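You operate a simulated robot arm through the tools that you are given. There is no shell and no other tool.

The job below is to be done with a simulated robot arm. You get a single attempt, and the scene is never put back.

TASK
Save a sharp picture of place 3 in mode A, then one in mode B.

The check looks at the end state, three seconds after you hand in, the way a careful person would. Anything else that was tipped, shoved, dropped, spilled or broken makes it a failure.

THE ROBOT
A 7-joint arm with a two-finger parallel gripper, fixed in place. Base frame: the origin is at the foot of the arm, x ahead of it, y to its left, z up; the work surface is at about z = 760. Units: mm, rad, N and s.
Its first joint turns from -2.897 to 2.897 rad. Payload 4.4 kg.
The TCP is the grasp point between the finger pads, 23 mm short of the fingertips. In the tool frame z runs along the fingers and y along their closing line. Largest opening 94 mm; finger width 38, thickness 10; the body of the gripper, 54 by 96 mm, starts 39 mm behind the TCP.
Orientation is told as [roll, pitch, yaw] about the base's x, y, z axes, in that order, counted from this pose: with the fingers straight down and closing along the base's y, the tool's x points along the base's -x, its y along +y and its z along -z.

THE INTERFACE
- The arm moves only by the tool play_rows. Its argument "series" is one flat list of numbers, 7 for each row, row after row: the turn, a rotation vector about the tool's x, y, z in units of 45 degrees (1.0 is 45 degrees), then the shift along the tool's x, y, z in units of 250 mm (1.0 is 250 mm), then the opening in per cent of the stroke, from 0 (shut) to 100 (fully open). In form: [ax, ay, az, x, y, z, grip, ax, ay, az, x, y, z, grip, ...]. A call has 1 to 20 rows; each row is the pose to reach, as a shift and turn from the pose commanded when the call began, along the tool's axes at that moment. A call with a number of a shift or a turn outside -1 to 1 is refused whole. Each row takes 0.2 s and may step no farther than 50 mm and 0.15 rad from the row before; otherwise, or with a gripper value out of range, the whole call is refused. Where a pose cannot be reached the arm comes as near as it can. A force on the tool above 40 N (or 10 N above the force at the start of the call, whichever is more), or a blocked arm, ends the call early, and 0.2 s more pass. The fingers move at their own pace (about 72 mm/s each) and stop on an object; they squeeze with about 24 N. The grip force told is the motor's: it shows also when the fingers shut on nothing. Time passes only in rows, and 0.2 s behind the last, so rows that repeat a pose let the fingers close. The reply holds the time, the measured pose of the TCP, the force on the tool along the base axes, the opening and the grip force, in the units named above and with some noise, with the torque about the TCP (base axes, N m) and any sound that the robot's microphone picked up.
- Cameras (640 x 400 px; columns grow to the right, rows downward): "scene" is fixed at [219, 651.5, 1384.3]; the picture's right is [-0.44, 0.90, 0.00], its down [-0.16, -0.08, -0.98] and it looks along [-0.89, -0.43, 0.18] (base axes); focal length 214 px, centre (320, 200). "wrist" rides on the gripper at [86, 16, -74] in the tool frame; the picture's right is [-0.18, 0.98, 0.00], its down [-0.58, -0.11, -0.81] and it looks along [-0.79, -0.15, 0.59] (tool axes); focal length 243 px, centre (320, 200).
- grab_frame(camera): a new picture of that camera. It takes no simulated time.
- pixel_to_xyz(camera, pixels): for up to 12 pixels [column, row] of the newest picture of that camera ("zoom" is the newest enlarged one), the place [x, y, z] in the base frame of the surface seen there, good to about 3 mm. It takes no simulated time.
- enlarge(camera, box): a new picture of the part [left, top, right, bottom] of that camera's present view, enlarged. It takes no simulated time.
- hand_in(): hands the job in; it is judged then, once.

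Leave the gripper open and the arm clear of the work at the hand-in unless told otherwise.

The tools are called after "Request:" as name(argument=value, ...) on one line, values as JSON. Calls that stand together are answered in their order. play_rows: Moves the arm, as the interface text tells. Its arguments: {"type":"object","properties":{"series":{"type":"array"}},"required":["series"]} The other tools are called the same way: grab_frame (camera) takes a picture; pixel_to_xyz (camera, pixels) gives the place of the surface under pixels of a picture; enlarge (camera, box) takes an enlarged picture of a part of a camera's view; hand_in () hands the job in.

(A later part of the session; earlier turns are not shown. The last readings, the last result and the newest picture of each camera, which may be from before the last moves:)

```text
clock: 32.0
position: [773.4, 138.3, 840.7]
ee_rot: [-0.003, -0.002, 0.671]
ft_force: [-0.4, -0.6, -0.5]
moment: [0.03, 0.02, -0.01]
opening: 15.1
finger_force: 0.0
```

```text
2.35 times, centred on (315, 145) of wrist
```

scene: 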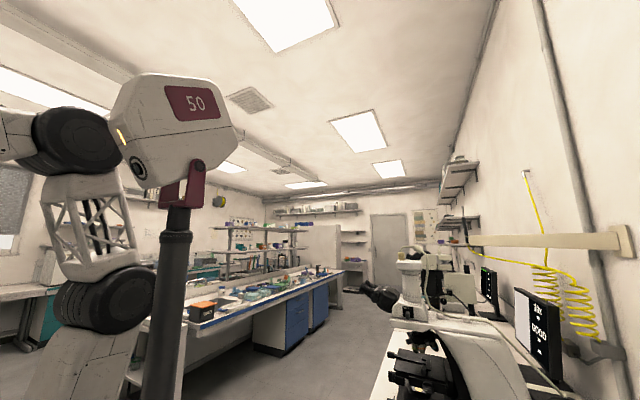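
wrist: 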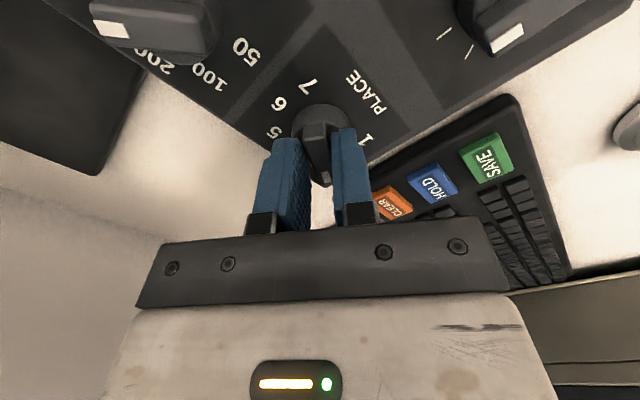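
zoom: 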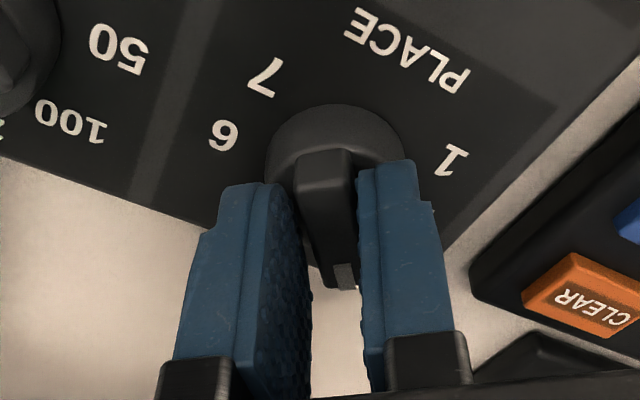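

The bar is between the fingers with zero load. Open the fingers and lift straight up ~190 mm to look at the dial.

Request:
play_rows(series=[0, 0, 0, 0, 0, 0, 40, 0, 0, 0, 0, 0, 0, 40, 0, 0, 0, 0, 0, -0.1, 40, 0, 0, 0, 0, 0, -0.29, 40, 0, 0, 0, 0, 0, -0.48, 40, 0, 0, 0, 0, 0, -0.67, 40, 0, 0, 0, 0, 0, -0.86, 40, 0, 0, 0, 0, 0, -0.86, 40])

Request:
grab_frame(camera="wrist")

```text
clock: 33.8
position: [772.3, 140.0, 1054.9]
ee_rot: [0.0, -0.001, 0.672]
ft_force: [0.7, 0.0, -0.5]
moment: [-0.01, 0.01, -0.03]
opening: 37.4
finger_force: 0.1
```

```text
taken
```

wrist: 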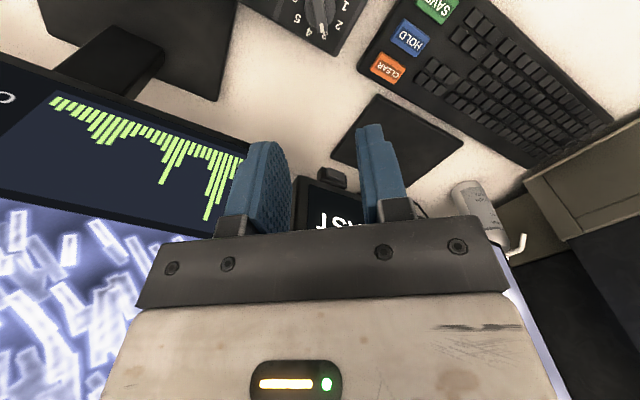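

Request:
enlarge(camera="wrist", box=[270, 0, 370, 62])

```text
6.40 times, centred on (320, 31) of wrist
```

zoom: 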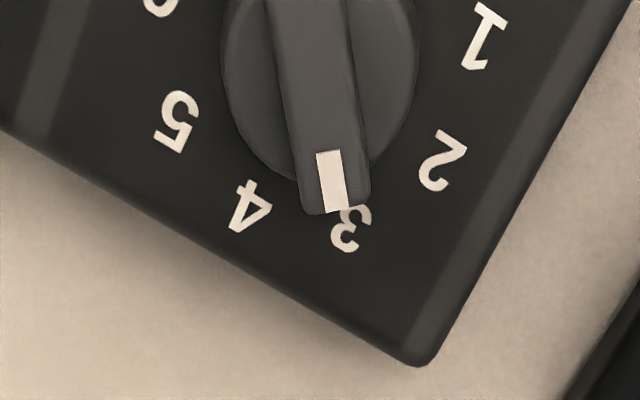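

Pointer is on 3. Now go back and up to the viewing pose to read the screens.

Request:
play_rows(series=[0, 0, 0.1, 0.07, 0.08, -0.13, 40, 0, 0, 0.2, 0.14, 0.17, -0.26, 40, 0, 0, 0.3, 0.21, 0.26, -0.39, 40, 0, 0, 0.4, 0.28, 0.35, -0.52, 40, 0, 0, 0.5, 0.35, 0.44, -0.65, 40, 0, 0, 0.62, 0.42, 0.53, -0.78, 40, 0, 0, 0.74, 0.49, 0.62, -0.9, 40, 0, 0, 0.856, 0.56, 0.71, -1.0, 40, 0, 0, 0.856, 0.56, 0.71, -1.0, 40])

Request:
play_rows(series=[0, -0.18, 0, 0, 0, 0, 40, 0, -0.36, 0, 0, 0, 0, 40, 0, -0.54, 0, 0, 0, 0, 40, 0, -0.66, 0, 0, 0, 0, 40, 0, -0.66, 0, 0, 0, 0, 40])

Request:
grab_frame(camera="wrist")

Request:
enlarge(camera="wrist", box=[100, 0, 340, 180])

Request:
enlarge(camera="wrist", box=[320, 0, 600, 170])

```text
clock: 35.8
position: [551.8, 189.9, 1306.9]
ee_rot: [0.0, -0.003, 0.0]
ft_force: [0.3, -0.6, -0.1]
moment: [0.02, 0.02, -0.01]
opening: 37.6
finger_force: 0.1
```

```text
clock: 37.0
position: [552.8, 190.1, 1304.9]
ee_rot: [0.0, -0.519, -0.001]
ft_force: [-0.2, -0.1, 0.5]
moment: [0.01, 0.0, 0.0]
opening: 37.6
finger_force: 0.0
```

```text
taken
```

wrist: 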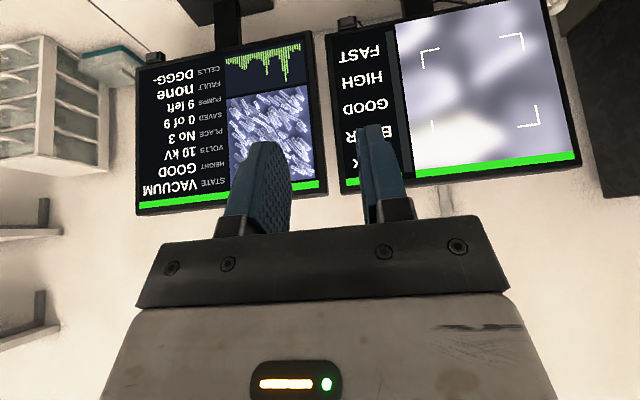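

```text
2.22 times, centred on (220, 90) of wrist
```

zoom: 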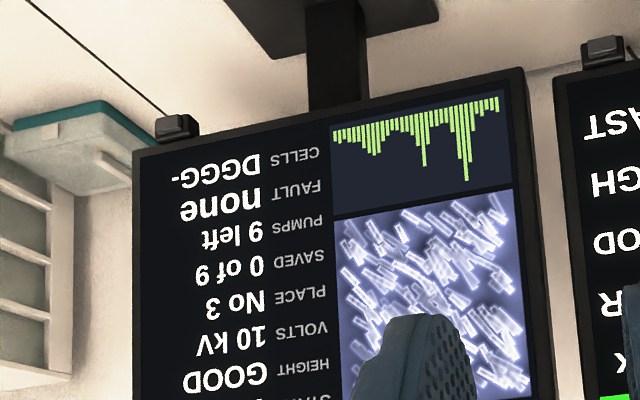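

```text
2.29 times, centred on (460, 85) of wrist
```

zoom: 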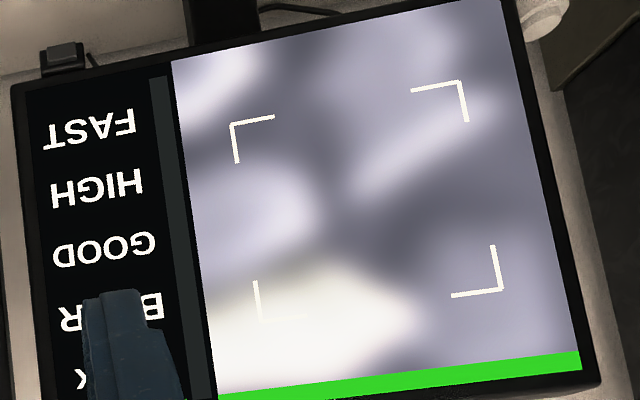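

PLACE now reads No 3; FOCUS reads BLUR. The FOCUS pointer is at its first tick (~118°), i.e. at one end, so I'll turn it clockwise. Moving above the FOCUS knob (≈(676,−15)) with the tool levelled.

Request:
play_rows(series=[0, 0.08, 0, 0, -0.1, 0.12, 40, 0, 0.16, 0, 0, -0.2, 0.24, 40, 0, 0.24, 0, 0, -0.3, 0.36, 40, 0, 0.32, 0, 0, -0.4, 0.48, 40, 0, 0.4, 0, 0, -0.5, 0.6, 40, 0, 0.48, 0, 0, -0.6, 0.72, 40, 0, 0.57, 0, 0, -0.7, 0.85, 40, 0, 0.66, 0, 0, -0.82, 0.99, 40, 0, 0.66, 0, 0, -0.82, 0.99, 40])

Request:
grab_frame(camera="wrist")

```text
clock: 39.0
position: [676.9, -13.8, 1089.1]
ee_rot: [0.001, -0.002, -0.001]
ft_force: [-0.4, -0.4, -0.6]
moment: [-0.03, 0.0, 0.0]
opening: 37.8
finger_force: 0.0
```

```text
taken
```

wrist: 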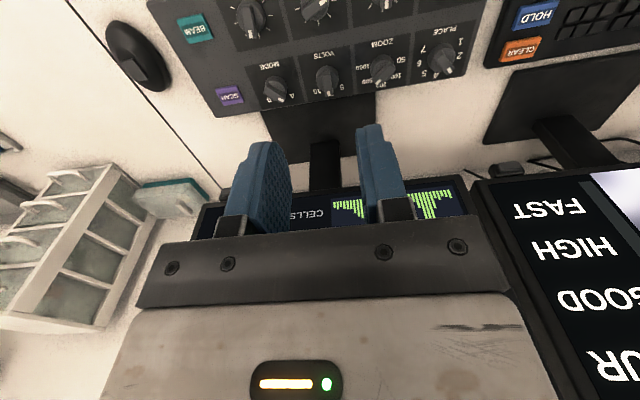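

From here I can even see "BLUR/GOOD/HIGH/FAST" at right edge, useful for later checks. Now yaw to +118°.

Request:
play_rows(series=[0, 0, -0.16, 0, 0, 0, 40, 0, 0, -0.32, 0, 0, 0, 40, 0, 0, -0.48, 0, 0, 0, 40, 0, 0, -0.64, 0, 0, 0, 40, 0, 0, -0.8, 0, 0, 0, 40, 0, 0, -0.96, 0, 0, 0, 40, 0, 0, -0.96, 0, 0, 0, 40])

Request:
play_rows(series=[0, 0, -0.16, 0, 0, 0, 40, 0, 0, -0.32, 0, 0, 0, 40, 0, 0, -0.48, 0, 0, 0, 40, 0, 0, -0.64, 0, 0, 0, 40, 0, 0, -0.8, 0, 0, 0, 40, 0, 0, -0.96, 0, 0, 0, 40, 0, 0, -0.96, 0, 0, 0, 40])

Request:
play_rows(series=[0, 0, -0.16, 0, 0, 0.14, 40, 0, 0, -0.32, 0, 0, 0.28, 40, 0, 0, -0.48, 0, 0, 0.42, 40, 0, 0, -0.64, 0, 0, 0.54, 40, 0, 0, -0.7, 0, 0, 0.636, 40, 0, 0, -0.7, 0, 0, 0.636, 40])

Request:
grab_frame(camera="wrist")

```text
clock: 40.6
position: [677.1, -12.6, 1090.2]
ee_rot: [-0.001, -0.003, 0.756]
ft_force: [0.4, -0.9, 0.0]
moment: [0.0, 0.02, -0.02]
opening: 37.6
finger_force: 0.0
```

```text
clock: 42.2
position: [675.9, -13.7, 1091.0]
ee_rot: [-0.003, 0.002, 1.511]
ft_force: [-0.5, -0.2, 0.4]
moment: [0.02, 0.02, -0.02]
opening: 37.8
finger_force: 0.1
```

```text
clock: 43.6
position: [676.1, -15.5, 933.2]
ee_rot: [-0.001, 0.001, 2.058]
ft_force: [-0.1, -0.5, -0.7]
moment: [-0.02, -0.01, 0.0]
opening: 37.5
finger_force: 0.0
```

```text
taken
```

wrist: 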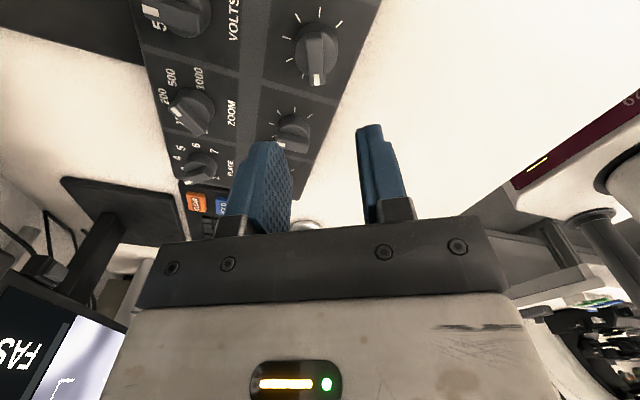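

The FOCUS knob is at (316,52), aligned. Measuring its bar.

Request:
enlarge(camera="wrist", box=[266, 0, 366, 100])

Request:
pixel_to_xyz(camera="wrist", pixels=[[314, 38], [316, 58], [318, 80], [302, 45], [332, 45]])

```text
4.00 times, centred on (316, 50) of wrist
```

zoom: 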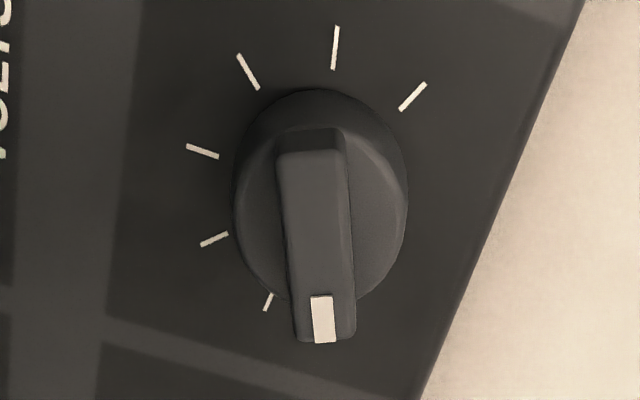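

```text
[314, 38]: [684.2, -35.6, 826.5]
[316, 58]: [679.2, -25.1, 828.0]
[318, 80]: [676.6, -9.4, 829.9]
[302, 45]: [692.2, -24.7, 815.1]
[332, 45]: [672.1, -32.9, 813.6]
```

FOCUS bar direction ≈107-112°, axis estimated at (680.5,−18.5). I'll align to ~112°, descend to TCP z 841, and narrow the fingers to ~15 mm around the 12 mm bar.

Request:
play_rows(series=[0, 0, 0.133, 0.023, -0.007, 0.14, 40, 0, 0, 0.133, 0.023, -0.007, 0.26, 40, 0, 0, 0.133, 0.023, -0.007, 0.33, 40, 0, 0, 0.133, 0.023, -0.007, 0.36, 40, 0, 0, 0.133, 0.023, -0.007, 0.36, 30, 0, 0, 0.133, 0.023, -0.007, 0.36, 22, 0, 0, 0.133, 0.023, -0.007, 0.36, 18, 0, 0, 0.133, 0.023, -0.007, 0.36, 16, 0, 0, 0.133, 0.023, -0.007, 0.36, 16])

Request:
enlarge(camera="wrist", box=[230, 60, 400, 230])

```text
clock: 45.6
position: [680.1, -20.0, 843.0]
ee_rot: [-0.002, 0.001, 1.952]
ft_force: [-0.2, 0.2, 0.1]
moment: [0.01, -0.01, 0.01]
opening: 14.9
finger_force: 0.1
```

```text
2.35 times, centred on (315, 145) of wrist
```

zoom: 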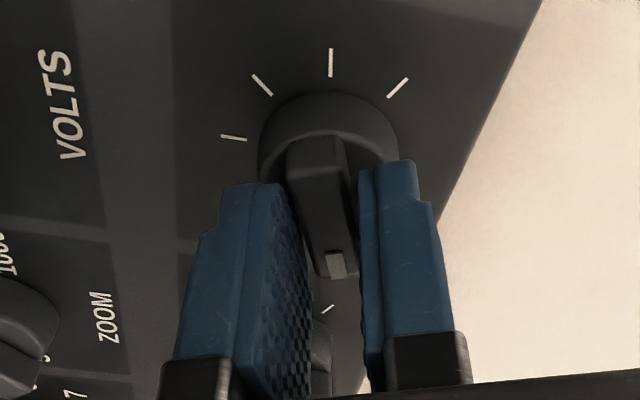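

Straddled cleanly with no force. Turn clockwise about 40°.

Request:
play_rows(series=[0, 0, 0.1, 0, 0, 0, 16, 0, 0, 0.2, 0, 0, 0, 16, 0, 0, 0.3, 0, 0, 0, 16, 0, 0, 0.4, 0, 0, 0, 16, 0, 0, 0.5, 0, 0, 0, 16, 0, 0, 0.6, 0, 0, 0, 16, 0, 0, 0.7, 0, 0, 0, 16, 0, 0, 0.8, 0, 0, 0, 16, 0, 0, 0.89, 0, 0, 0, 16, 0, 0, 0.89, 0, 0, 0, 16])

Request:
enlarge(camera="wrist", box=[230, 60, 400, 230])

```text
clock: 47.8
position: [681.2, -18.8, 842.0]
ee_rot: [-0.002, 0.0, 1.254]
ft_force: [-0.8, 0.4, 0.8]
moment: [0.07, 0.0, 0.02]
opening: 15.8
finger_force: 0.1
```

```text
2.35 times, centred on (315, 145) of wrist
```

zoom: 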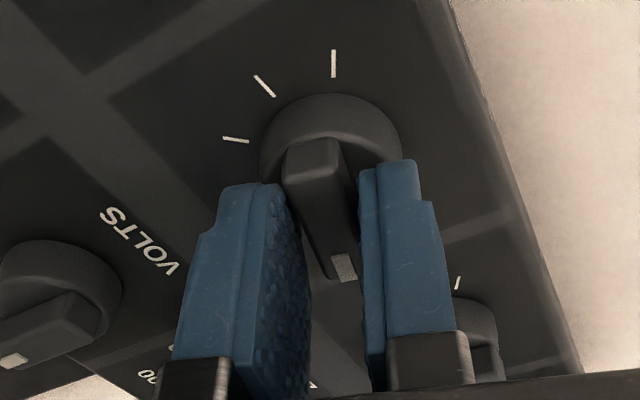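

Turned by ~40°. Now open, lift 250 mm and pitch up while keeping this yaw to read the left monitor.

Request:
play_rows(series=[0, 0, 0, 0, 0, 0, 40, 0, 0, 0, 0, 0, -0.05, 40, 0, 0, 0, 0, 0, -0.24, 40, 0, 0, 0, 0, 0, -0.43, 40, 0, 0, 0, 0, 0, -0.62, 40, 0, -0.15, 0, 0, 0, -0.81, 40, 0, -0.3, 0, 0, 0, -1.0, 40, 0, -0.45, 0, 0, 0, -1.0, 40, 0, -0.6, 0, 0, 0, -1.0, 40, 0, -0.6, 0, 0, 0, -1.0, 40])

Request:
grab_frame(camera="wrist")

```text
clock: 50.0
position: [681.4, -18.4, 1092.1]
ee_rot: [-0.002, -0.474, 1.255]
ft_force: [-0.7, -0.1, -0.3]
moment: [-0.01, 0.01, 0.05]
opening: 37.7
finger_force: 0.1
```

```text
taken
```

wrist: 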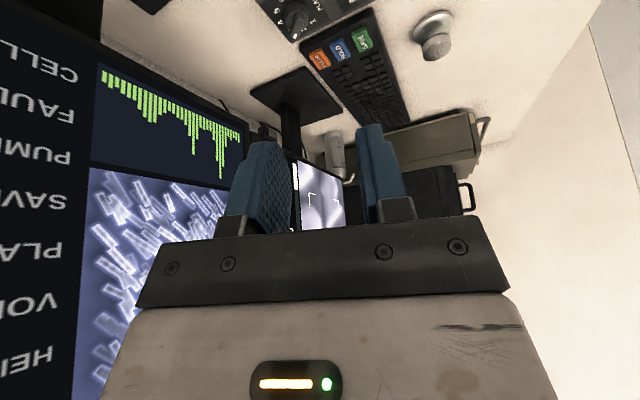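

The left monitor is mostly hidden from this yaw. I'll swing the yaw back to ~22° while moving back, left and up.

Request:
play_rows(series=[0.075, 0, 0.147, -0.062, 0.077, -0.045, 40, 0.15, 0, 0.294, -0.124, 0.154, -0.09, 40, 0.225, 0, 0.44, -0.187, 0.231, -0.135, 40, 0.3, 0, 0.587, -0.249, 0.308, -0.18, 40, 0.375, 0, 0.733, -0.311, 0.386, -0.225, 40, 0.45, 0, 0.88, -0.374, 0.464, -0.27, 40, 0.51, 0, 1.0, -0.436, 0.542, -0.316, 40, 0.51, 0, 1.0, -0.436, 0.542, -0.316, 40])

Request:
grab_frame(camera="wrist")

```text
clock: 51.8
position: [570.8, 80.5, 1211.3]
ee_rot: [-0.004, -0.474, 0.373]
ft_force: [-0.3, -0.7, 0.1]
moment: [0.0, -0.01, 0.0]
opening: 37.4
finger_force: 0.1
```

```text
taken
```

wrist: 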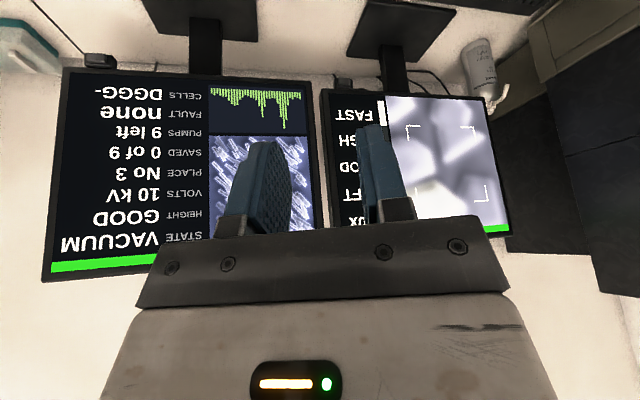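

The focus line now ends in "FT" (SOFT) — improving. Enlarge.

Request:
enlarge(camera="wrist", box=[310, 70, 520, 260])

```text
2.11 times, centred on (415, 165) of wrist
```

zoom: 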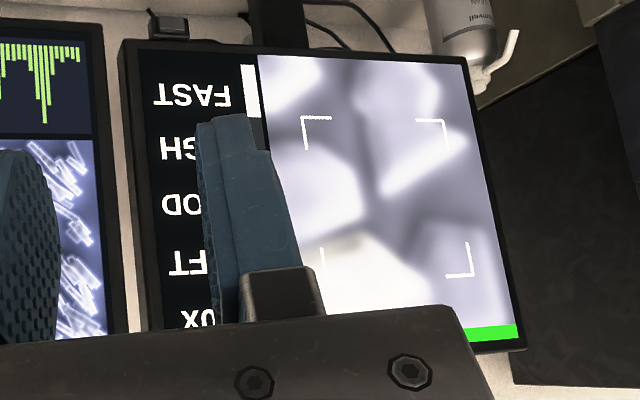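

The side bar is a sharpness meter (now ~20 % with "SOFT"). I'll return to FOCUS (reverse the moves) and turn further.

Request:
play_rows(series=[-0.075, 0, -0.147, -0.0025, -0.077, 0.078, 40, -0.15, 0, -0.294, -0.005, -0.154, 0.156, 40, -0.225, 0, -0.44, -0.0075, -0.231, 0.233, 40, -0.3, 0, -0.587, -0.01, -0.308, 0.311, 40, -0.375, 0, -0.733, -0.0125, -0.386, 0.389, 40, -0.45, 0, -0.88, -0.015, -0.464, 0.467, 40, -0.51, 0, -1.0, -0.017, -0.53, 0.544, 40, -0.51, 0, -1.0, -0.017, -0.53, 0.544, 40])

Request:
play_rows(series=[0, 0.15, 0, 0.077, 0, 0.151, 40, 0, 0.3, 0, 0.155, 0, 0.302, 40, 0, 0.45, 0, 0.232, 0, 0.454, 40, 0, 0.6, 0, 0.31, 0, 0.605, 40, 0, 0.6, 0, 0.31, 0, 0.605, 40])

Request:
grab_frame(camera="wrist")

```text
clock: 53.6
position: [679.9, -17.2, 1090.8]
ee_rot: [-0.002, -0.471, 1.256]
ft_force: [0.1, -0.1, 0.8]
moment: [0.05, -0.02, -0.01]
opening: 37.6
finger_force: 0.1
```

```text
clock: 54.8
position: [681.1, -16.6, 919.8]
ee_rot: [-0.002, 0.001, 1.254]
ft_force: [0.1, -0.1, -0.5]
moment: [0.03, 0.0, -0.01]
opening: 37.9
finger_force: 0.1
```

```text
taken
```

wrist: 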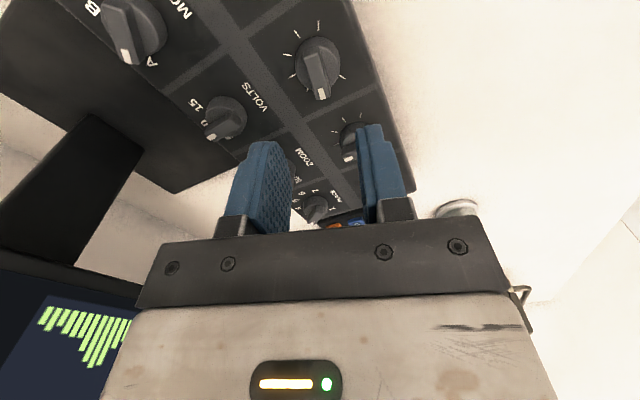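

Descend, narrow around the bar, then turn ~30° more clockwise.

Request:
play_rows(series=[0, 0, 0, 0, 0, 0.15, 40, 0, 0, 0, 0, 0, 0.28, 40, 0, 0, 0, 0, 0, 0.316, 40, 0, 0, 0, 0, 0, 0.316, 28, 0, 0, 0, 0, 0, 0.316, 20, 0, 0, 0, 0, 0, 0.316, 16, 0, 0, 0, 0, 0, 0.316, 16, 0, 0, 0.1, 0, 0, 0.316, 16, 0, 0, 0.2, 0, 0, 0.316, 16, 0, 0, 0.3, 0, 0, 0.316, 16, 0, 0, 0.4, 0, 0, 0.316, 16, 0, 0, 0.5, 0, 0, 0.316, 16, 0, 0, 0.6, 0, 0, 0.316, 16, 0, 0, 0.67, 0, 0, 0.316, 16, 0, 0, 0.67, 0, 0, 0.316, 16])

Request:
enlarge(camera="wrist", box=[230, 60, 400, 230])

```text
clock: 58.0
position: [681.1, -17.9, 843.4]
ee_rot: [-0.003, -0.001, 0.728]
ft_force: [1.1, -1.5, 1.0]
moment: [0.0, -0.03, 0.0]
opening: 16.0
finger_force: 0.9
```

```text
2.35 times, centred on (315, 145) of wrist
```

zoom: 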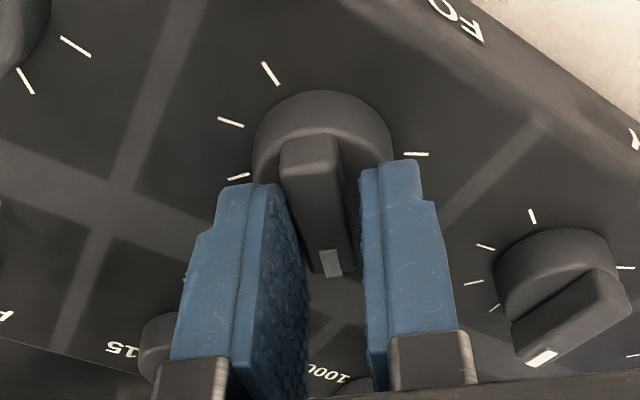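

Lift, pitch up and move to the viewing pose.

Request:
play_rows(series=[0, 0, 0, 0, 0, 0, 40, 0, 0, 0, 0, 0, -0.05, 40, 0, 0, 0, 0, 0, -0.24, 40, 0, 0, 0, 0, 0, -0.43, 40, 0, 0, 0, 0, 0, -0.62, 40, 0, -0.15, 0, 0, 0, -0.81, 40, 0, -0.3, 0, 0, 0, -1.0, 40, 0, -0.45, 0, 0, 0, -1.0, 40, 0, -0.6, 0, 0, 0, -1.0, 40])

Request:
play_rows(series=[0.041, 0, 0.08, -0.04, 0.118, -0.106, 40, 0.082, 0, 0.16, -0.08, 0.236, -0.212, 40, 0.123, 0, 0.24, -0.12, 0.353, -0.318, 40, 0.164, 0, 0.32, -0.16, 0.47, -0.424, 40, 0.206, 0, 0.402, -0.198, 0.588, -0.528, 40, 0.206, 0, 0.402, -0.198, 0.588, -0.528, 40])

Request:
enlarge(camera="wrist", box=[310, 40, 520, 230])

Request:
grab_frame(camera="wrist")

```text
clock: 60.0
position: [679.8, -18.2, 1094.2]
ee_rot: [-0.001, -0.476, 0.73]
ft_force: [0.2, 0.2, -0.3]
moment: [0.01, 0.01, 0.01]
opening: 37.5
finger_force: 0.1
```

```text
clock: 61.4
position: [568.9, 79.9, 1233.2]
ee_rot: [-0.002, -0.473, 0.373]
ft_force: [-0.1, -0.1, 0.3]
moment: [0.0, 0.05, -0.03]
opening: 37.5
finger_force: 0.0
```

```text
2.11 times, centred on (415, 135) of wrist
```

zoom: 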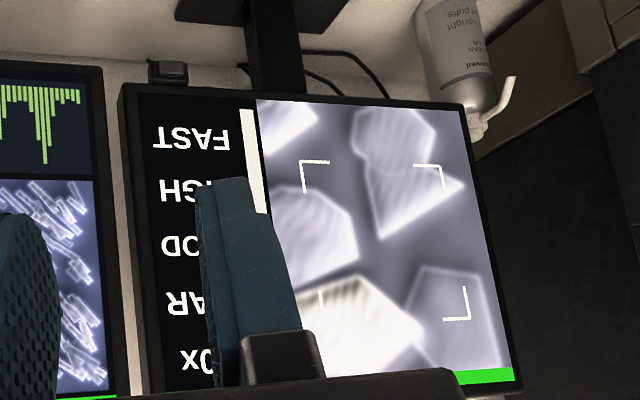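

```text
taken
```

wrist: 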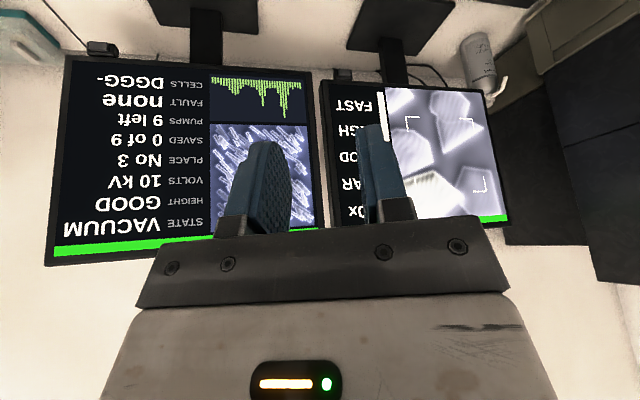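

Now it reads "…AR" (NEAR), image clearly sharper. Return to FOCUS and turn ~20° more.

Request:
play_rows(series=[-0.041, 0, -0.08, 0.004, -0.106, 0.124, 40, -0.082, 0, -0.16, 0.008, -0.212, 0.248, 40, -0.123, 0, -0.24, 0.011, -0.318, 0.372, 40, -0.164, 0, -0.32, 0.015, -0.424, 0.496, 40, -0.206, 0, -0.402, 0.019, -0.529, 0.62, 40, -0.206, 0, -0.402, 0.019, -0.529, 0.62, 40])

Request:
play_rows(series=[0, 0.15, 0, 0.077, 0, 0.151, 40, 0, 0.3, 0, 0.155, 0, 0.302, 40, 0, 0.45, 0, 0.232, 0, 0.454, 40, 0, 0.6, 0, 0.31, 0, 0.605, 40, 0, 0.6, 0, 0.31, 0, 0.605, 40])

Request:
grab_frame(camera="wrist")

```text
clock: 62.8
position: [681.0, -17.7, 1095.7]
ee_rot: [-0.001, -0.474, 0.73]
ft_force: [-0.4, -0.3, -0.5]
moment: [0.03, -0.03, 0.03]
opening: 37.6
finger_force: 0.1
```

```text
clock: 64.0
position: [681.7, -19.1, 923.3]
ee_rot: [0.0, 0.001, 0.727]
ft_force: [-0.2, 1.0, 0.0]
moment: [-0.02, 0.0, 0.01]
opening: 37.5
finger_force: 0.0
```

```text
taken
```

wrist: 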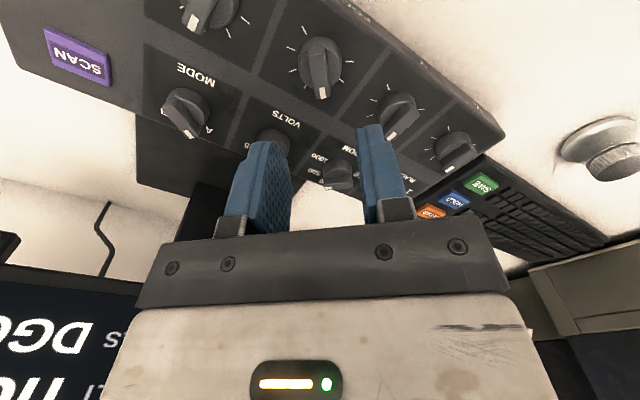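

Request:
play_rows(series=[0, 0, 0, 0, 0, 0.15, 40, 0, 0, 0, 0, 0, 0.28, 40, 0, 0, 0, 0, 0, 0.32, 40, 0, 0, 0, 0, 0, 0.32, 28, 0, 0, 0, 0, 0, 0.32, 20, 0, 0, 0, 0, 0, 0.32, 16, 0, 0, 0, 0, 0, 0.32, 16, 0, 0, 0.1, 0, 0, 0.32, 16, 0, 0, 0.2, 0, 0, 0.32, 16, 0, 0, 0.3, 0, 0, 0.32, 16, 0, 0, 0.4, 0, 0, 0.32, 16, 0, 0, 0.444, 0, 0, 0.32, 16, 0, 0, 0.444, 0, 0, 0.32, 16])

Request:
play_rows(series=[0, 0, 0, 0, 0, 0, 40, 0, 0, 0, 0, 0, -0.05, 40, 0, 0, 0, 0, 0, -0.24, 40, 0, 0, 0, 0, 0, -0.43, 40, 0, 0, 0, 0, 0, -0.62, 40, 0, -0.15, 0, 0, 0, -0.81, 40, 0, -0.3, 0, 0, 0, -1.0, 40, 0, -0.45, 0, 0, 0, -1.0, 40, 0, -0.6, 0, 0, 0, -1.0, 40])

```text
clock: 66.8
position: [680.3, -19.0, 844.5]
ee_rot: [0.001, -0.003, 0.38]
ft_force: [0.1, -1.4, 0.5]
moment: [0.01, -0.01, 0.01]
opening: 15.4
finger_force: 0.2
```

```text
clock: 68.8
position: [679.4, -19.0, 1092.7]
ee_rot: [0.003, -0.473, 0.382]
ft_force: [0.1, -0.5, -0.2]
moment: [-0.01, 0.03, -0.03]
opening: 37.5
finger_force: 0.1
```

Request:
play_rows(series=[0.038, 0, 0.075, -0.001, 0.077, -0.143, 40, 0.077, 0, 0.15, -0.003, 0.154, -0.286, 40, 0.115, 0, 0.225, -0.004, 0.232, -0.43, 40, 0.154, 0, 0.3, -0.006, 0.309, -0.573, 40, 0.192, 0, 0.374, -0.007, 0.386, -0.716, 40, 0.192, 0, 0.374, -0.007, 0.386, -0.716, 40])

Request:
grab_frame(camera="wrist")

Request:
enlarge(camera="wrist", box=[360, 40, 600, 240])

```text
clock: 70.2
position: [570.6, 42.1, 1256.0]
ee_rot: [-0.002, -0.474, 0.047]
ft_force: [-0.7, -0.1, 0.0]
moment: [0.06, 0.02, -0.02]
opening: 37.9
finger_force: 0.1
```

```text
taken
```

wrist: 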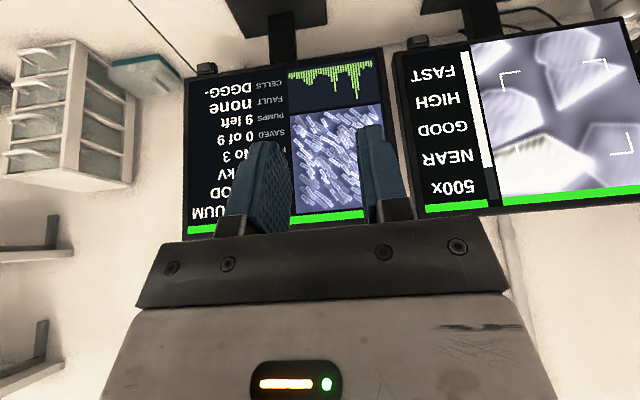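

```text
2.00 times, centred on (480, 140) of wrist
```

zoom: 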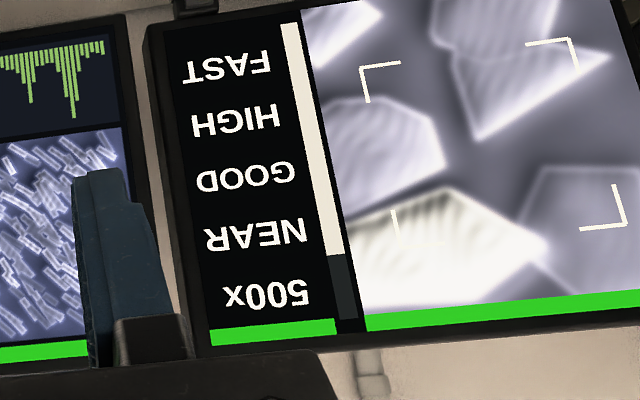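

Perfect view: 500x / NEAR / GOOD / HIGH / FAST and the meter at ~78 %. Return to FOCUS and turn ~11° more.

Request:
play_rows(series=[-0.038, 0, -0.075, -0.018, -0.052, 0.153, 40, -0.077, 0, -0.15, -0.036, -0.104, 0.306, 40, -0.115, 0, -0.225, -0.053, -0.156, 0.459, 40, -0.154, 0, -0.3, -0.071, -0.208, 0.612, 40, -0.192, 0, -0.374, -0.089, -0.26, 0.765, 40, -0.192, 0, -0.374, -0.089, -0.26, 0.765, 40])

Request:
play_rows(series=[0, 0.15, 0, 0.077, 0, 0.151, 40, 0, 0.3, 0, 0.155, 0, 0.302, 40, 0, 0.45, 0, 0.232, 0, 0.454, 40, 0, 0.6, 0, 0.31, 0, 0.605, 40, 0, 0.6, 0, 0.31, 0, 0.605, 40])

Request:
grab_frame(camera="wrist")

```text
clock: 71.6
position: [678.5, -16.6, 1093.6]
ee_rot: [0.001, -0.473, 0.381]
ft_force: [-0.4, 0.3, -1.0]
moment: [-0.03, 0.0, 0.03]
opening: 37.7
finger_force: 0.1
```

```text
clock: 72.8
position: [679.7, -18.5, 923.6]
ee_rot: [-0.002, -0.002, 0.38]
ft_force: [0.0, -0.5, 0.3]
moment: [-0.02, -0.06, -0.01]
opening: 37.8
finger_force: 0.0
```

```text
taken
```

wrist: 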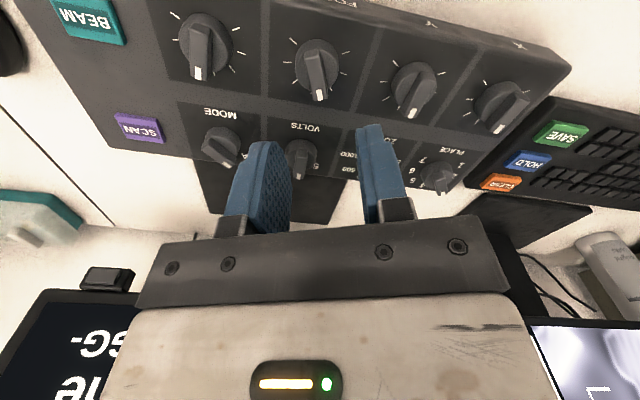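

Request:
play_rows(series=[0, 0, 0, 0, 0, 0.15, 40, 0, 0, 0, 0, 0, 0.28, 40, 0, 0, 0, 0, 0, 0.325, 40, 0, 0, 0, 0, 0, 0.325, 28, 0, 0, 0, 0, 0, 0.325, 20, 0, 0, 0, 0, 0, 0.325, 16, 0, 0, 0, 0, 0, 0.325, 16, 0, 0, 0.1, 0, 0, 0.325, 16, 0, 0, 0.18, 0, 0, 0.325, 16, 0, 0, 0.25, 0, 0, 0.325, 16, 0, 0, 0.25, 0, 0, 0.325, 16])

Request:
play_rows(series=[0, 0, 0, 0, 0, 0, 40, 0, 0, 0, 0, 0, -0.05, 40, 0, 0, 0, 0, 0, -0.24, 40, 0, 0, 0, 0, 0, -0.43, 40, 0, 0, 0, 0, 0, -0.62, 40, 0, -0.15, 0, 0, 0, -0.81, 40, 0, -0.3, 0, 0, 0, -1.0, 40, 0, -0.45, 0, 0, 0, -1.0, 40, 0, -0.6, 0, 0, 0, -1.0, 40])

```text
clock: 75.2
position: [678.5, -18.0, 841.6]
ee_rot: [-0.002, -0.001, 0.183]
ft_force: [0.4, -1.6, 0.0]
moment: [-0.03, 0.0, 0.0]
opening: 15.9
finger_force: 1.2
```

```text
clock: 77.2
position: [677.5, -19.1, 1094.5]
ee_rot: [-0.001, -0.475, 0.182]
ft_force: [-0.5, -0.4, 0.5]
moment: [-0.02, -0.03, 0.02]
opening: 37.7
finger_force: 0.0
```

Request:
play_rows(series=[0.016, 0, 0.03, 0.009, 0.063, -0.149, 40, 0.031, 0, 0.061, 0.019, 0.126, -0.297, 40, 0.047, 0, 0.092, 0.028, 0.188, -0.446, 40, 0.062, 0, 0.122, 0.038, 0.251, -0.594, 40, 0.078, 0, 0.153, 0.047, 0.314, -0.743, 40, 0.078, 0, 0.153, 0.047, 0.314, -0.743, 40])

Request:
enlarge(camera="wrist", box=[360, 40, 600, 240])

```text
clock: 78.6
position: [571.6, 42.6, 1254.0]
ee_rot: [0.001, -0.472, 0.046]
ft_force: [0.9, 0.6, -0.2]
moment: [-0.03, 0.0, -0.04]
opening: 37.6
finger_force: 0.2
```

```text
2.00 times, centred on (480, 140) of wrist
```

zoom: 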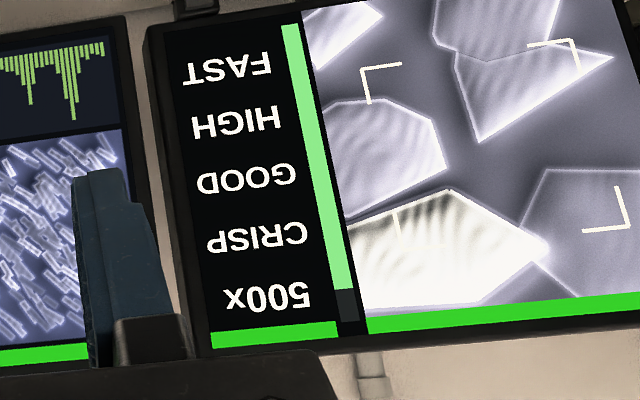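

Focus now reads CRISP, meter ~89 % green, image sharp. MODE is A, PLACE 3. Next: SAVE key at ≈(712,259,785). I'll level the tool, close the fingers and yaw to 90° so the fingertip footprint fits the key.

Request:
play_rows(series=[0, 0.086, 0, 0.009, 0.087, 0.126, 20, 0, 0.172, 0, 0.018, 0.175, 0.252, 0, 0, 0.258, 0, 0.027, 0.262, 0.378, 0, 0, 0.344, 0, 0.036, 0.35, 0.504, 0, 0, 0.43, 0, 0.045, 0.437, 0.63, 0, 0, 0.516, 0, 0.054, 0.525, 0.756, 0, 0, 0.603, 0, 0.063, 0.612, 0.88, 0, 0, 0.603, 0, 0.063, 0.612, 0.88, 0])

Request:
play_rows(series=[0, 0, -0.16, 0, 0, 0, 0, 0, 0, -0.32, 0, 0, 0, 0, 0, 0, -0.48, 0, 0, 0, 0, 0, 0, -0.64, 0, 0, 0, 0, 0, 0, -0.8, 0, 0, 0, 0, 0, 0, -0.97, 0, 0, 0, 0, 0, 0, -0.97, 0, 0, 0, 0])

Request:
play_rows(series=[0, 0, -0.16, 0, 0, 0, 0, 0, 0, -0.32, 0, 0, 0, 0, 0, 0, -0.48, 0, 0, 0, 0, 0, 0, -0.64, 0, 0, 0, 0, 0, 0, -0.8, 0, 0, 0, 0, 0, 0, -0.97, 0, 0, 0, 0, 0, 0, -0.97, 0, 0, 0, 0])

Request:
grab_frame(camera="wrist")

```text
clock: 80.4
position: [651.1, 200.5, 1049.8]
ee_rot: [0.0, 0.0, 0.048]
ft_force: [0.3, -0.2, 0.5]
moment: [-0.01, 0.01, 0.05]
opening: 0.0
finger_force: 23.4
```

```text
clock: 82.0
position: [651.5, 199.6, 1050.4]
ee_rot: [-0.001, 0.0, 0.812]
ft_force: [0.8, 0.4, 0.3]
moment: [0.0, 0.02, 0.0]
opening: 0.2
finger_force: 24.4
```

```text
clock: 83.6
position: [650.4, 199.3, 1049.8]
ee_rot: [0.0, -0.001, 1.571]
ft_force: [-0.2, 0.2, 0.3]
moment: [0.01, 0.0, 0.03]
opening: 0.0
finger_force: 24.6
```

```text
taken
```

wrist: 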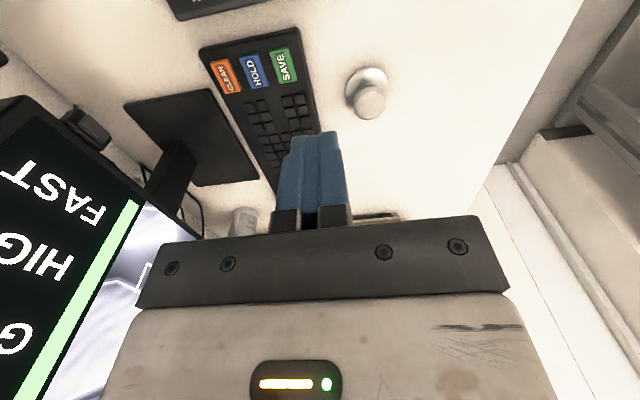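

Yaw is 90°. The SAVE key (284,66) is in view; measuring its corners and neighbours.

Request:
enlarge(camera="wrist", box=[200, 30, 330, 130])

Request:
pixel_to_xyz(camera="zoom", pixels=[[345, 110], [425, 90], [365, 215], [445, 200], [395, 155], [255, 170], [300, 155], [410, 240], [470, 225]])

```text
4.00 times, centred on (265, 80) of wrist
```

zoom: 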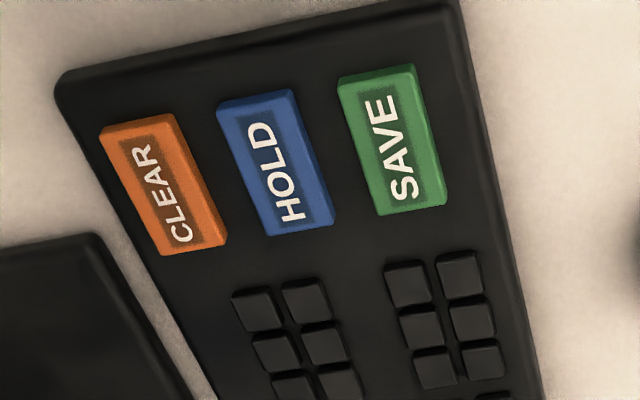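

```text
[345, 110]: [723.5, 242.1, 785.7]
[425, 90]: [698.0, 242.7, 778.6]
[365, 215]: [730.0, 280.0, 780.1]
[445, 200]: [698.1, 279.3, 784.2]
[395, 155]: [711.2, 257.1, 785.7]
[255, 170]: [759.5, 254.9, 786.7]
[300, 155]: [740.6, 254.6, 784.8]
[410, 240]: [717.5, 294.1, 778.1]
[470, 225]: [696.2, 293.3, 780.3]
```

SAVE key top spans x≈699–724, y≈236–277 at z≈785; centre (711.5,257). Moving above it.

Request:
play_rows(series=[0, 0, 0, -0.06, -0.06, 0.1, 0, 0, 0, 0, -0.12, -0.12, 0.22, 0, 0, 0, 0, -0.18, -0.18, 0.36, 0, 0, 0, 0, -0.23, -0.244, 0.5, 0, 0, 0, 0, -0.23, -0.244, 0.66, 0, 0, 0, 0, -0.23, -0.244, 0.8, 0, 0, 0, 0, -0.23, -0.244, 0.8, 0])

Request:
grab_frame(camera="wrist")

```text
clock: 85.2
position: [708.2, 256.5, 850.5]
ee_rot: [0.0, 0.0, 1.573]
ft_force: [-0.1, -0.5, 0.8]
moment: [0.01, 0.01, -0.01]
opening: 0.1
finger_force: 24.0
```

```text
taken
```

wrist: 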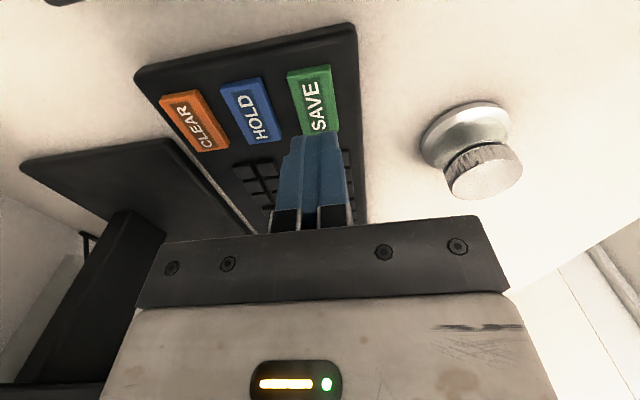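

Aligned above SAVE. Press down slowly.

Request:
play_rows(series=[0, 0, 0, 0, 0, 0.1, 0, 0, 0, 0, 0, 0, 0.15, 0, 0, 0, 0, 0, 0, 0.16, 0, 0, 0, 0, 0, 0, 0.166, 0, 0, 0, 0, 0, 0, 0.172, 0, 0, 0, 0, 0, 0, 0.176, 0])

```text
clock: 86.6
position: [709.9, 255.4, 805.6]
ee_rot: [-0.001, 0.0, 1.572]
ft_force: [-0.1, 0.4, 1.2]
moment: [0.01, -0.02, -0.01]
opening: 0.1
finger_force: 23.8
heard: click
```

A click was heard. Lift and go to the viewing pose to verify the SAVED count.

Request:
play_rows(series=[0, 0, 0, 0, 0, -0.1, 0, 0, 0, 0, 0, 0, -0.28, 0, 0, 0, 0.16, 0, 0, -0.46, 0, 0, 0, 0.32, 0, 0, -0.64, 0, 0, 0, 0.48, 0, 0, -0.82, 0, 0, 0, 0.64, 0, 0, -1.0, 0, 0, 0, 0.8, 0, 0, -1.0, 0, 0, 0, 0.97, 0, 0, -1.0, 0])

Request:
play_rows(series=[0, 0, 0.16, 0.15, 0, -0.1, 0, 0, 0, 0.32, 0.3, 0, -0.2, 0, 0, 0, 0.48, 0.45, 0, -0.3, 0, 0, 0, 0.64, 0.6, 0, -0.4, 0, 0, 0, 0.8, 0.75, 0, -0.5, 0, 0, 0, 0.97, 0.9, 0, -0.6, 0, 0, 0, 0.97, 0.9, 0, -0.6, 0])

Request:
play_rows(series=[0, -0.15, 0, 0, -0.07, -0.05, 0, 0, -0.3, 0, 0, -0.14, -0.1, 0, 0, -0.45, 0, 0, -0.2, -0.15, 0, 0, -0.603, 0, 0, -0.2, -0.2, 0, 0, -0.603, 0, 0, -0.2, -0.2, 0])

Request:
grab_frame(camera="wrist")

```text
clock: 88.4
position: [712.2, 255.0, 1056.2]
ee_rot: [0.001, -0.002, 0.809]
ft_force: [0.0, 0.2, -0.6]
moment: [0.01, -0.02, -0.03]
opening: 0.0
finger_force: 23.6
```

```text
clock: 90.0
position: [554.0, 93.0, 1207.3]
ee_rot: [0.0, -0.002, 0.046]
ft_force: [0.6, 0.5, 0.3]
moment: [-0.01, 0.0, -0.02]
opening: 0.1
finger_force: 23.7
```

```text
clock: 91.2
position: [556.5, 44.1, 1256.3]
ee_rot: [0.002, -0.475, 0.051]
ft_force: [-0.6, 0.6, 0.0]
moment: [0.01, -0.01, -0.02]
opening: 0.0
finger_force: 24.6
```

```text
taken
```

wrist: 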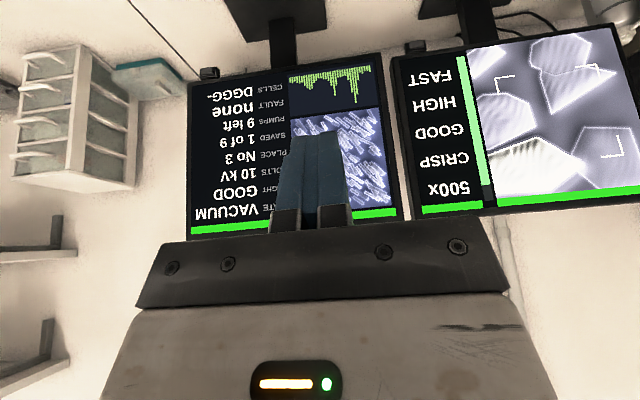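

SAVED 1 of 9, with CRISP shown, PLACE No 3. Let me check the image detail and all status lines.

Request:
enlarge(camera="wrist", box=[390, 20, 640, 220])

Request:
enlarge(camera="wrist", box=[180, 40, 400, 240])

```text
2.00 times, centred on (515, 120) of wrist
```

zoom: 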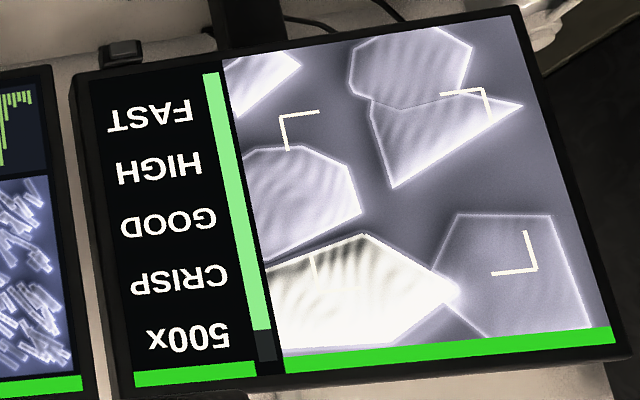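

```text
2.00 times, centred on (290, 140) of wrist
```

zoom: 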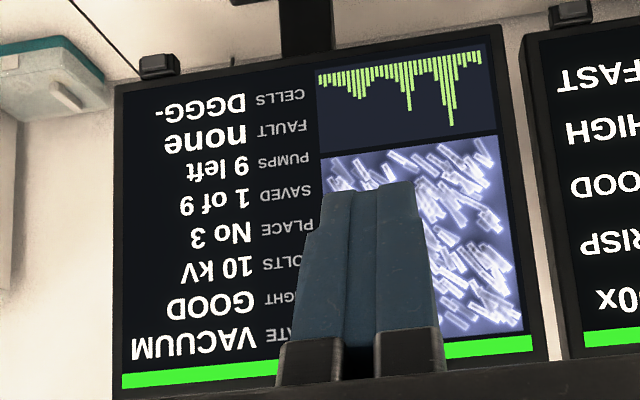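

The saved image is crisp. Now MODE: the knob at ≈(770,−96) points at A (~40°); B should be at about −40°. Level the tool, move toward MODE with yaw ≈45°, fingers at 40 %.

Request:
play_rows(series=[0, 0.1, 0, -0.004, -0.097, 0.119, 40, 0, 0.2, 0, -0.008, -0.194, 0.238, 40, 0, 0.3, 0, -0.012, -0.291, 0.357, 40, 0, 0.4, 0, -0.016, -0.388, 0.476, 40, 0, 0.5, 0, -0.02, -0.485, 0.595, 40, 0, 0.603, 0, -0.024, -0.582, 0.714, 40, 0, 0.603, 0, -0.024, -0.582, 0.714, 40])

Request:
play_rows(series=[0, 0, -0.16, -0.08, -0.004, 0.09, 40, 0, 0, -0.32, -0.16, -0.008, 0.18, 40, 0, 0, -0.48, -0.24, -0.012, 0.27, 40, 0, 0, -0.64, -0.32, -0.016, 0.36, 40, 0, 0, -0.8, -0.4, -0.02, 0.46, 40, 0, 0, -0.936, -0.47, -0.024, 0.56, 40, 0, 0, -0.936, -0.47, -0.024, 0.56, 40])

Request:
grab_frame(camera="wrist")

```text
clock: 92.8
position: [650.5, -100.0, 1099.8]
ee_rot: [-0.001, 0.002, 0.049]
ft_force: [0.9, -0.9, 0.1]
moment: [0.0, 0.0, -0.01]
opening: 37.8
finger_force: 0.1
```

```text
clock: 94.4
position: [770.5, -99.2, 961.2]
ee_rot: [-0.002, -0.001, 0.786]
ft_force: [-0.2, -0.1, 0.9]
moment: [0.01, -0.01, -0.02]
opening: 37.5
finger_force: 0.1
```

```text
taken
```

wrist: 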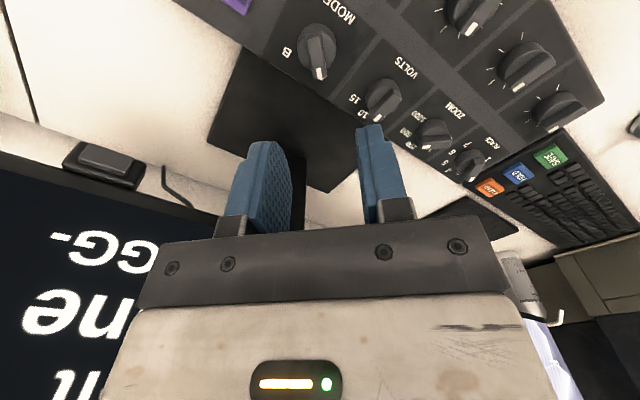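

The MODE knob is at (317,52). Measuring its bar.

Request:
enlarge(camera="wrist", box=[267, 2, 367, 102])

Request:
pixel_to_xyz(camera="zoom", pixels=[[310, 150], [320, 210], [330, 285], [265, 190], [375, 190], [330, 295]])

```text
4.00 times, centred on (317, 52) of wrist
```

zoom: 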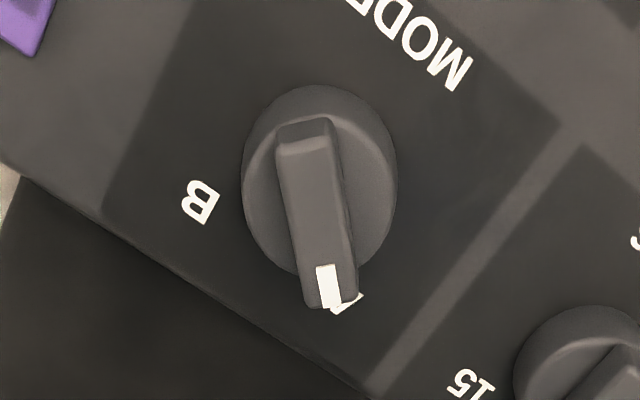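

```text
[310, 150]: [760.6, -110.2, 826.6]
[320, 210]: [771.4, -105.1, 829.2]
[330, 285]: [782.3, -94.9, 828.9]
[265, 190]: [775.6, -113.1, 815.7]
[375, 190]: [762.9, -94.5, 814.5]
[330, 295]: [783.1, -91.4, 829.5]
```

MODE axis ≈(773.6,−99.2), bar at ~40°. Descend, narrow to 15 mm, and start turning clockwise toward B.

Request:
play_rows(series=[0, 0, 0, -0.009, -0.013, 0.15, 40, 0, 0, 0.06, -0.009, -0.013, 0.3, 40, 0, 0, 0.1, -0.009, -0.013, 0.43, 40, 0, 0, 0.1, -0.009, -0.013, 0.476, 40, 0, 0, 0.1, -0.009, -0.013, 0.476, 28, 0, 0, 0.1, -0.009, -0.013, 0.476, 20, 0, 0, 0.1, -0.009, -0.013, 0.476, 16, 0, 0, 0.1, -0.009, -0.013, 0.476, 16])

Request:
enlarge(camera="wrist", box=[230, 60, 400, 230])

```text
clock: 96.2
position: [773.3, -99.4, 840.7]
ee_rot: [0.0, 0.0, 0.705]
ft_force: [0.0, 0.0, -0.5]
moment: [0.01, -0.01, -0.02]
opening: 15.2
finger_force: 0.0
```

```text
2.35 times, centred on (315, 145) of wrist
```

zoom: 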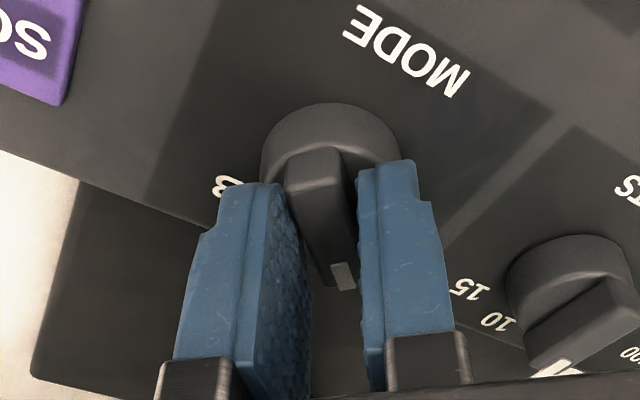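

Straddled. Rotate clockwise in two calls to about −40°.

Request:
play_rows(series=[0, 0, 0.1, 0, 0, 0, 16, 0, 0, 0.2, 0, 0, 0, 16, 0, 0, 0.3, 0, 0, 0, 16, 0, 0, 0.4, 0, 0, 0, 16, 0, 0, 0.5, 0, 0, 0, 16, 0, 0, 0.6, 0, 0, 0, 16, 0, 0, 0.7, 0, 0, 0, 16, 0, 0, 0.8, 0, 0, 0, 16, 0, 0, 0.9, 0, 0, 0, 16, 0, 0, 0.9, 0, 0, 0, 16])

Request:
play_rows(series=[0, 0, 0.1, 0, 0, 0, 16, 0, 0, 0.2, 0, 0, 0, 16, 0, 0, 0.3, 0, 0, 0, 16, 0, 0, 0.4, 0, 0, 0, 16, 0, 0, 0.5, 0, 0, 0, 16, 0, 0, 0.6, 0, 0, 0, 16, 0, 0, 0.7, 0, 0, 0, 16, 0, 0, 0.8, 0, 0, 0, 16, 0, 0, 0.87, 0, 0, 0, 16, 0, 0, 0.87, 0, 0, 0, 16])

Request:
enlarge(camera="wrist", box=[230, 60, 400, 230])

```text
clock: 98.4
position: [774.8, -98.1, 839.9]
ee_rot: [-0.001, -0.001, -0.003]
ft_force: [0.2, -0.1, -0.4]
moment: [-0.04, -0.04, 0.0]
opening: 15.3
finger_force: 0.3
```

```text
clock: 100.6
position: [773.6, -98.1, 840.8]
ee_rot: [0.0, 0.002, -0.686]
ft_force: [-0.7, 0.4, 0.3]
moment: [-0.01, -0.01, 0.03]
opening: 14.8
finger_force: 0.0
```

```text
2.35 times, centred on (315, 145) of wrist
```

zoom: 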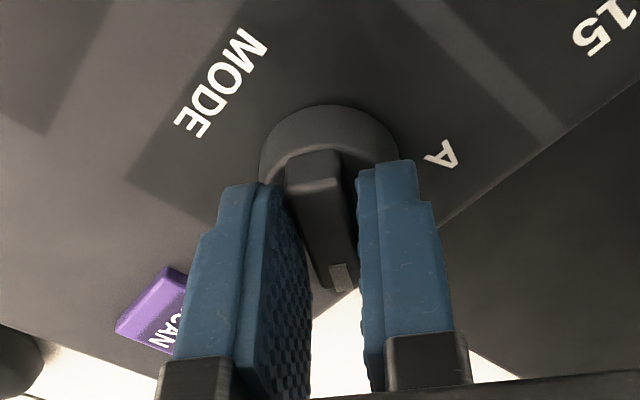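

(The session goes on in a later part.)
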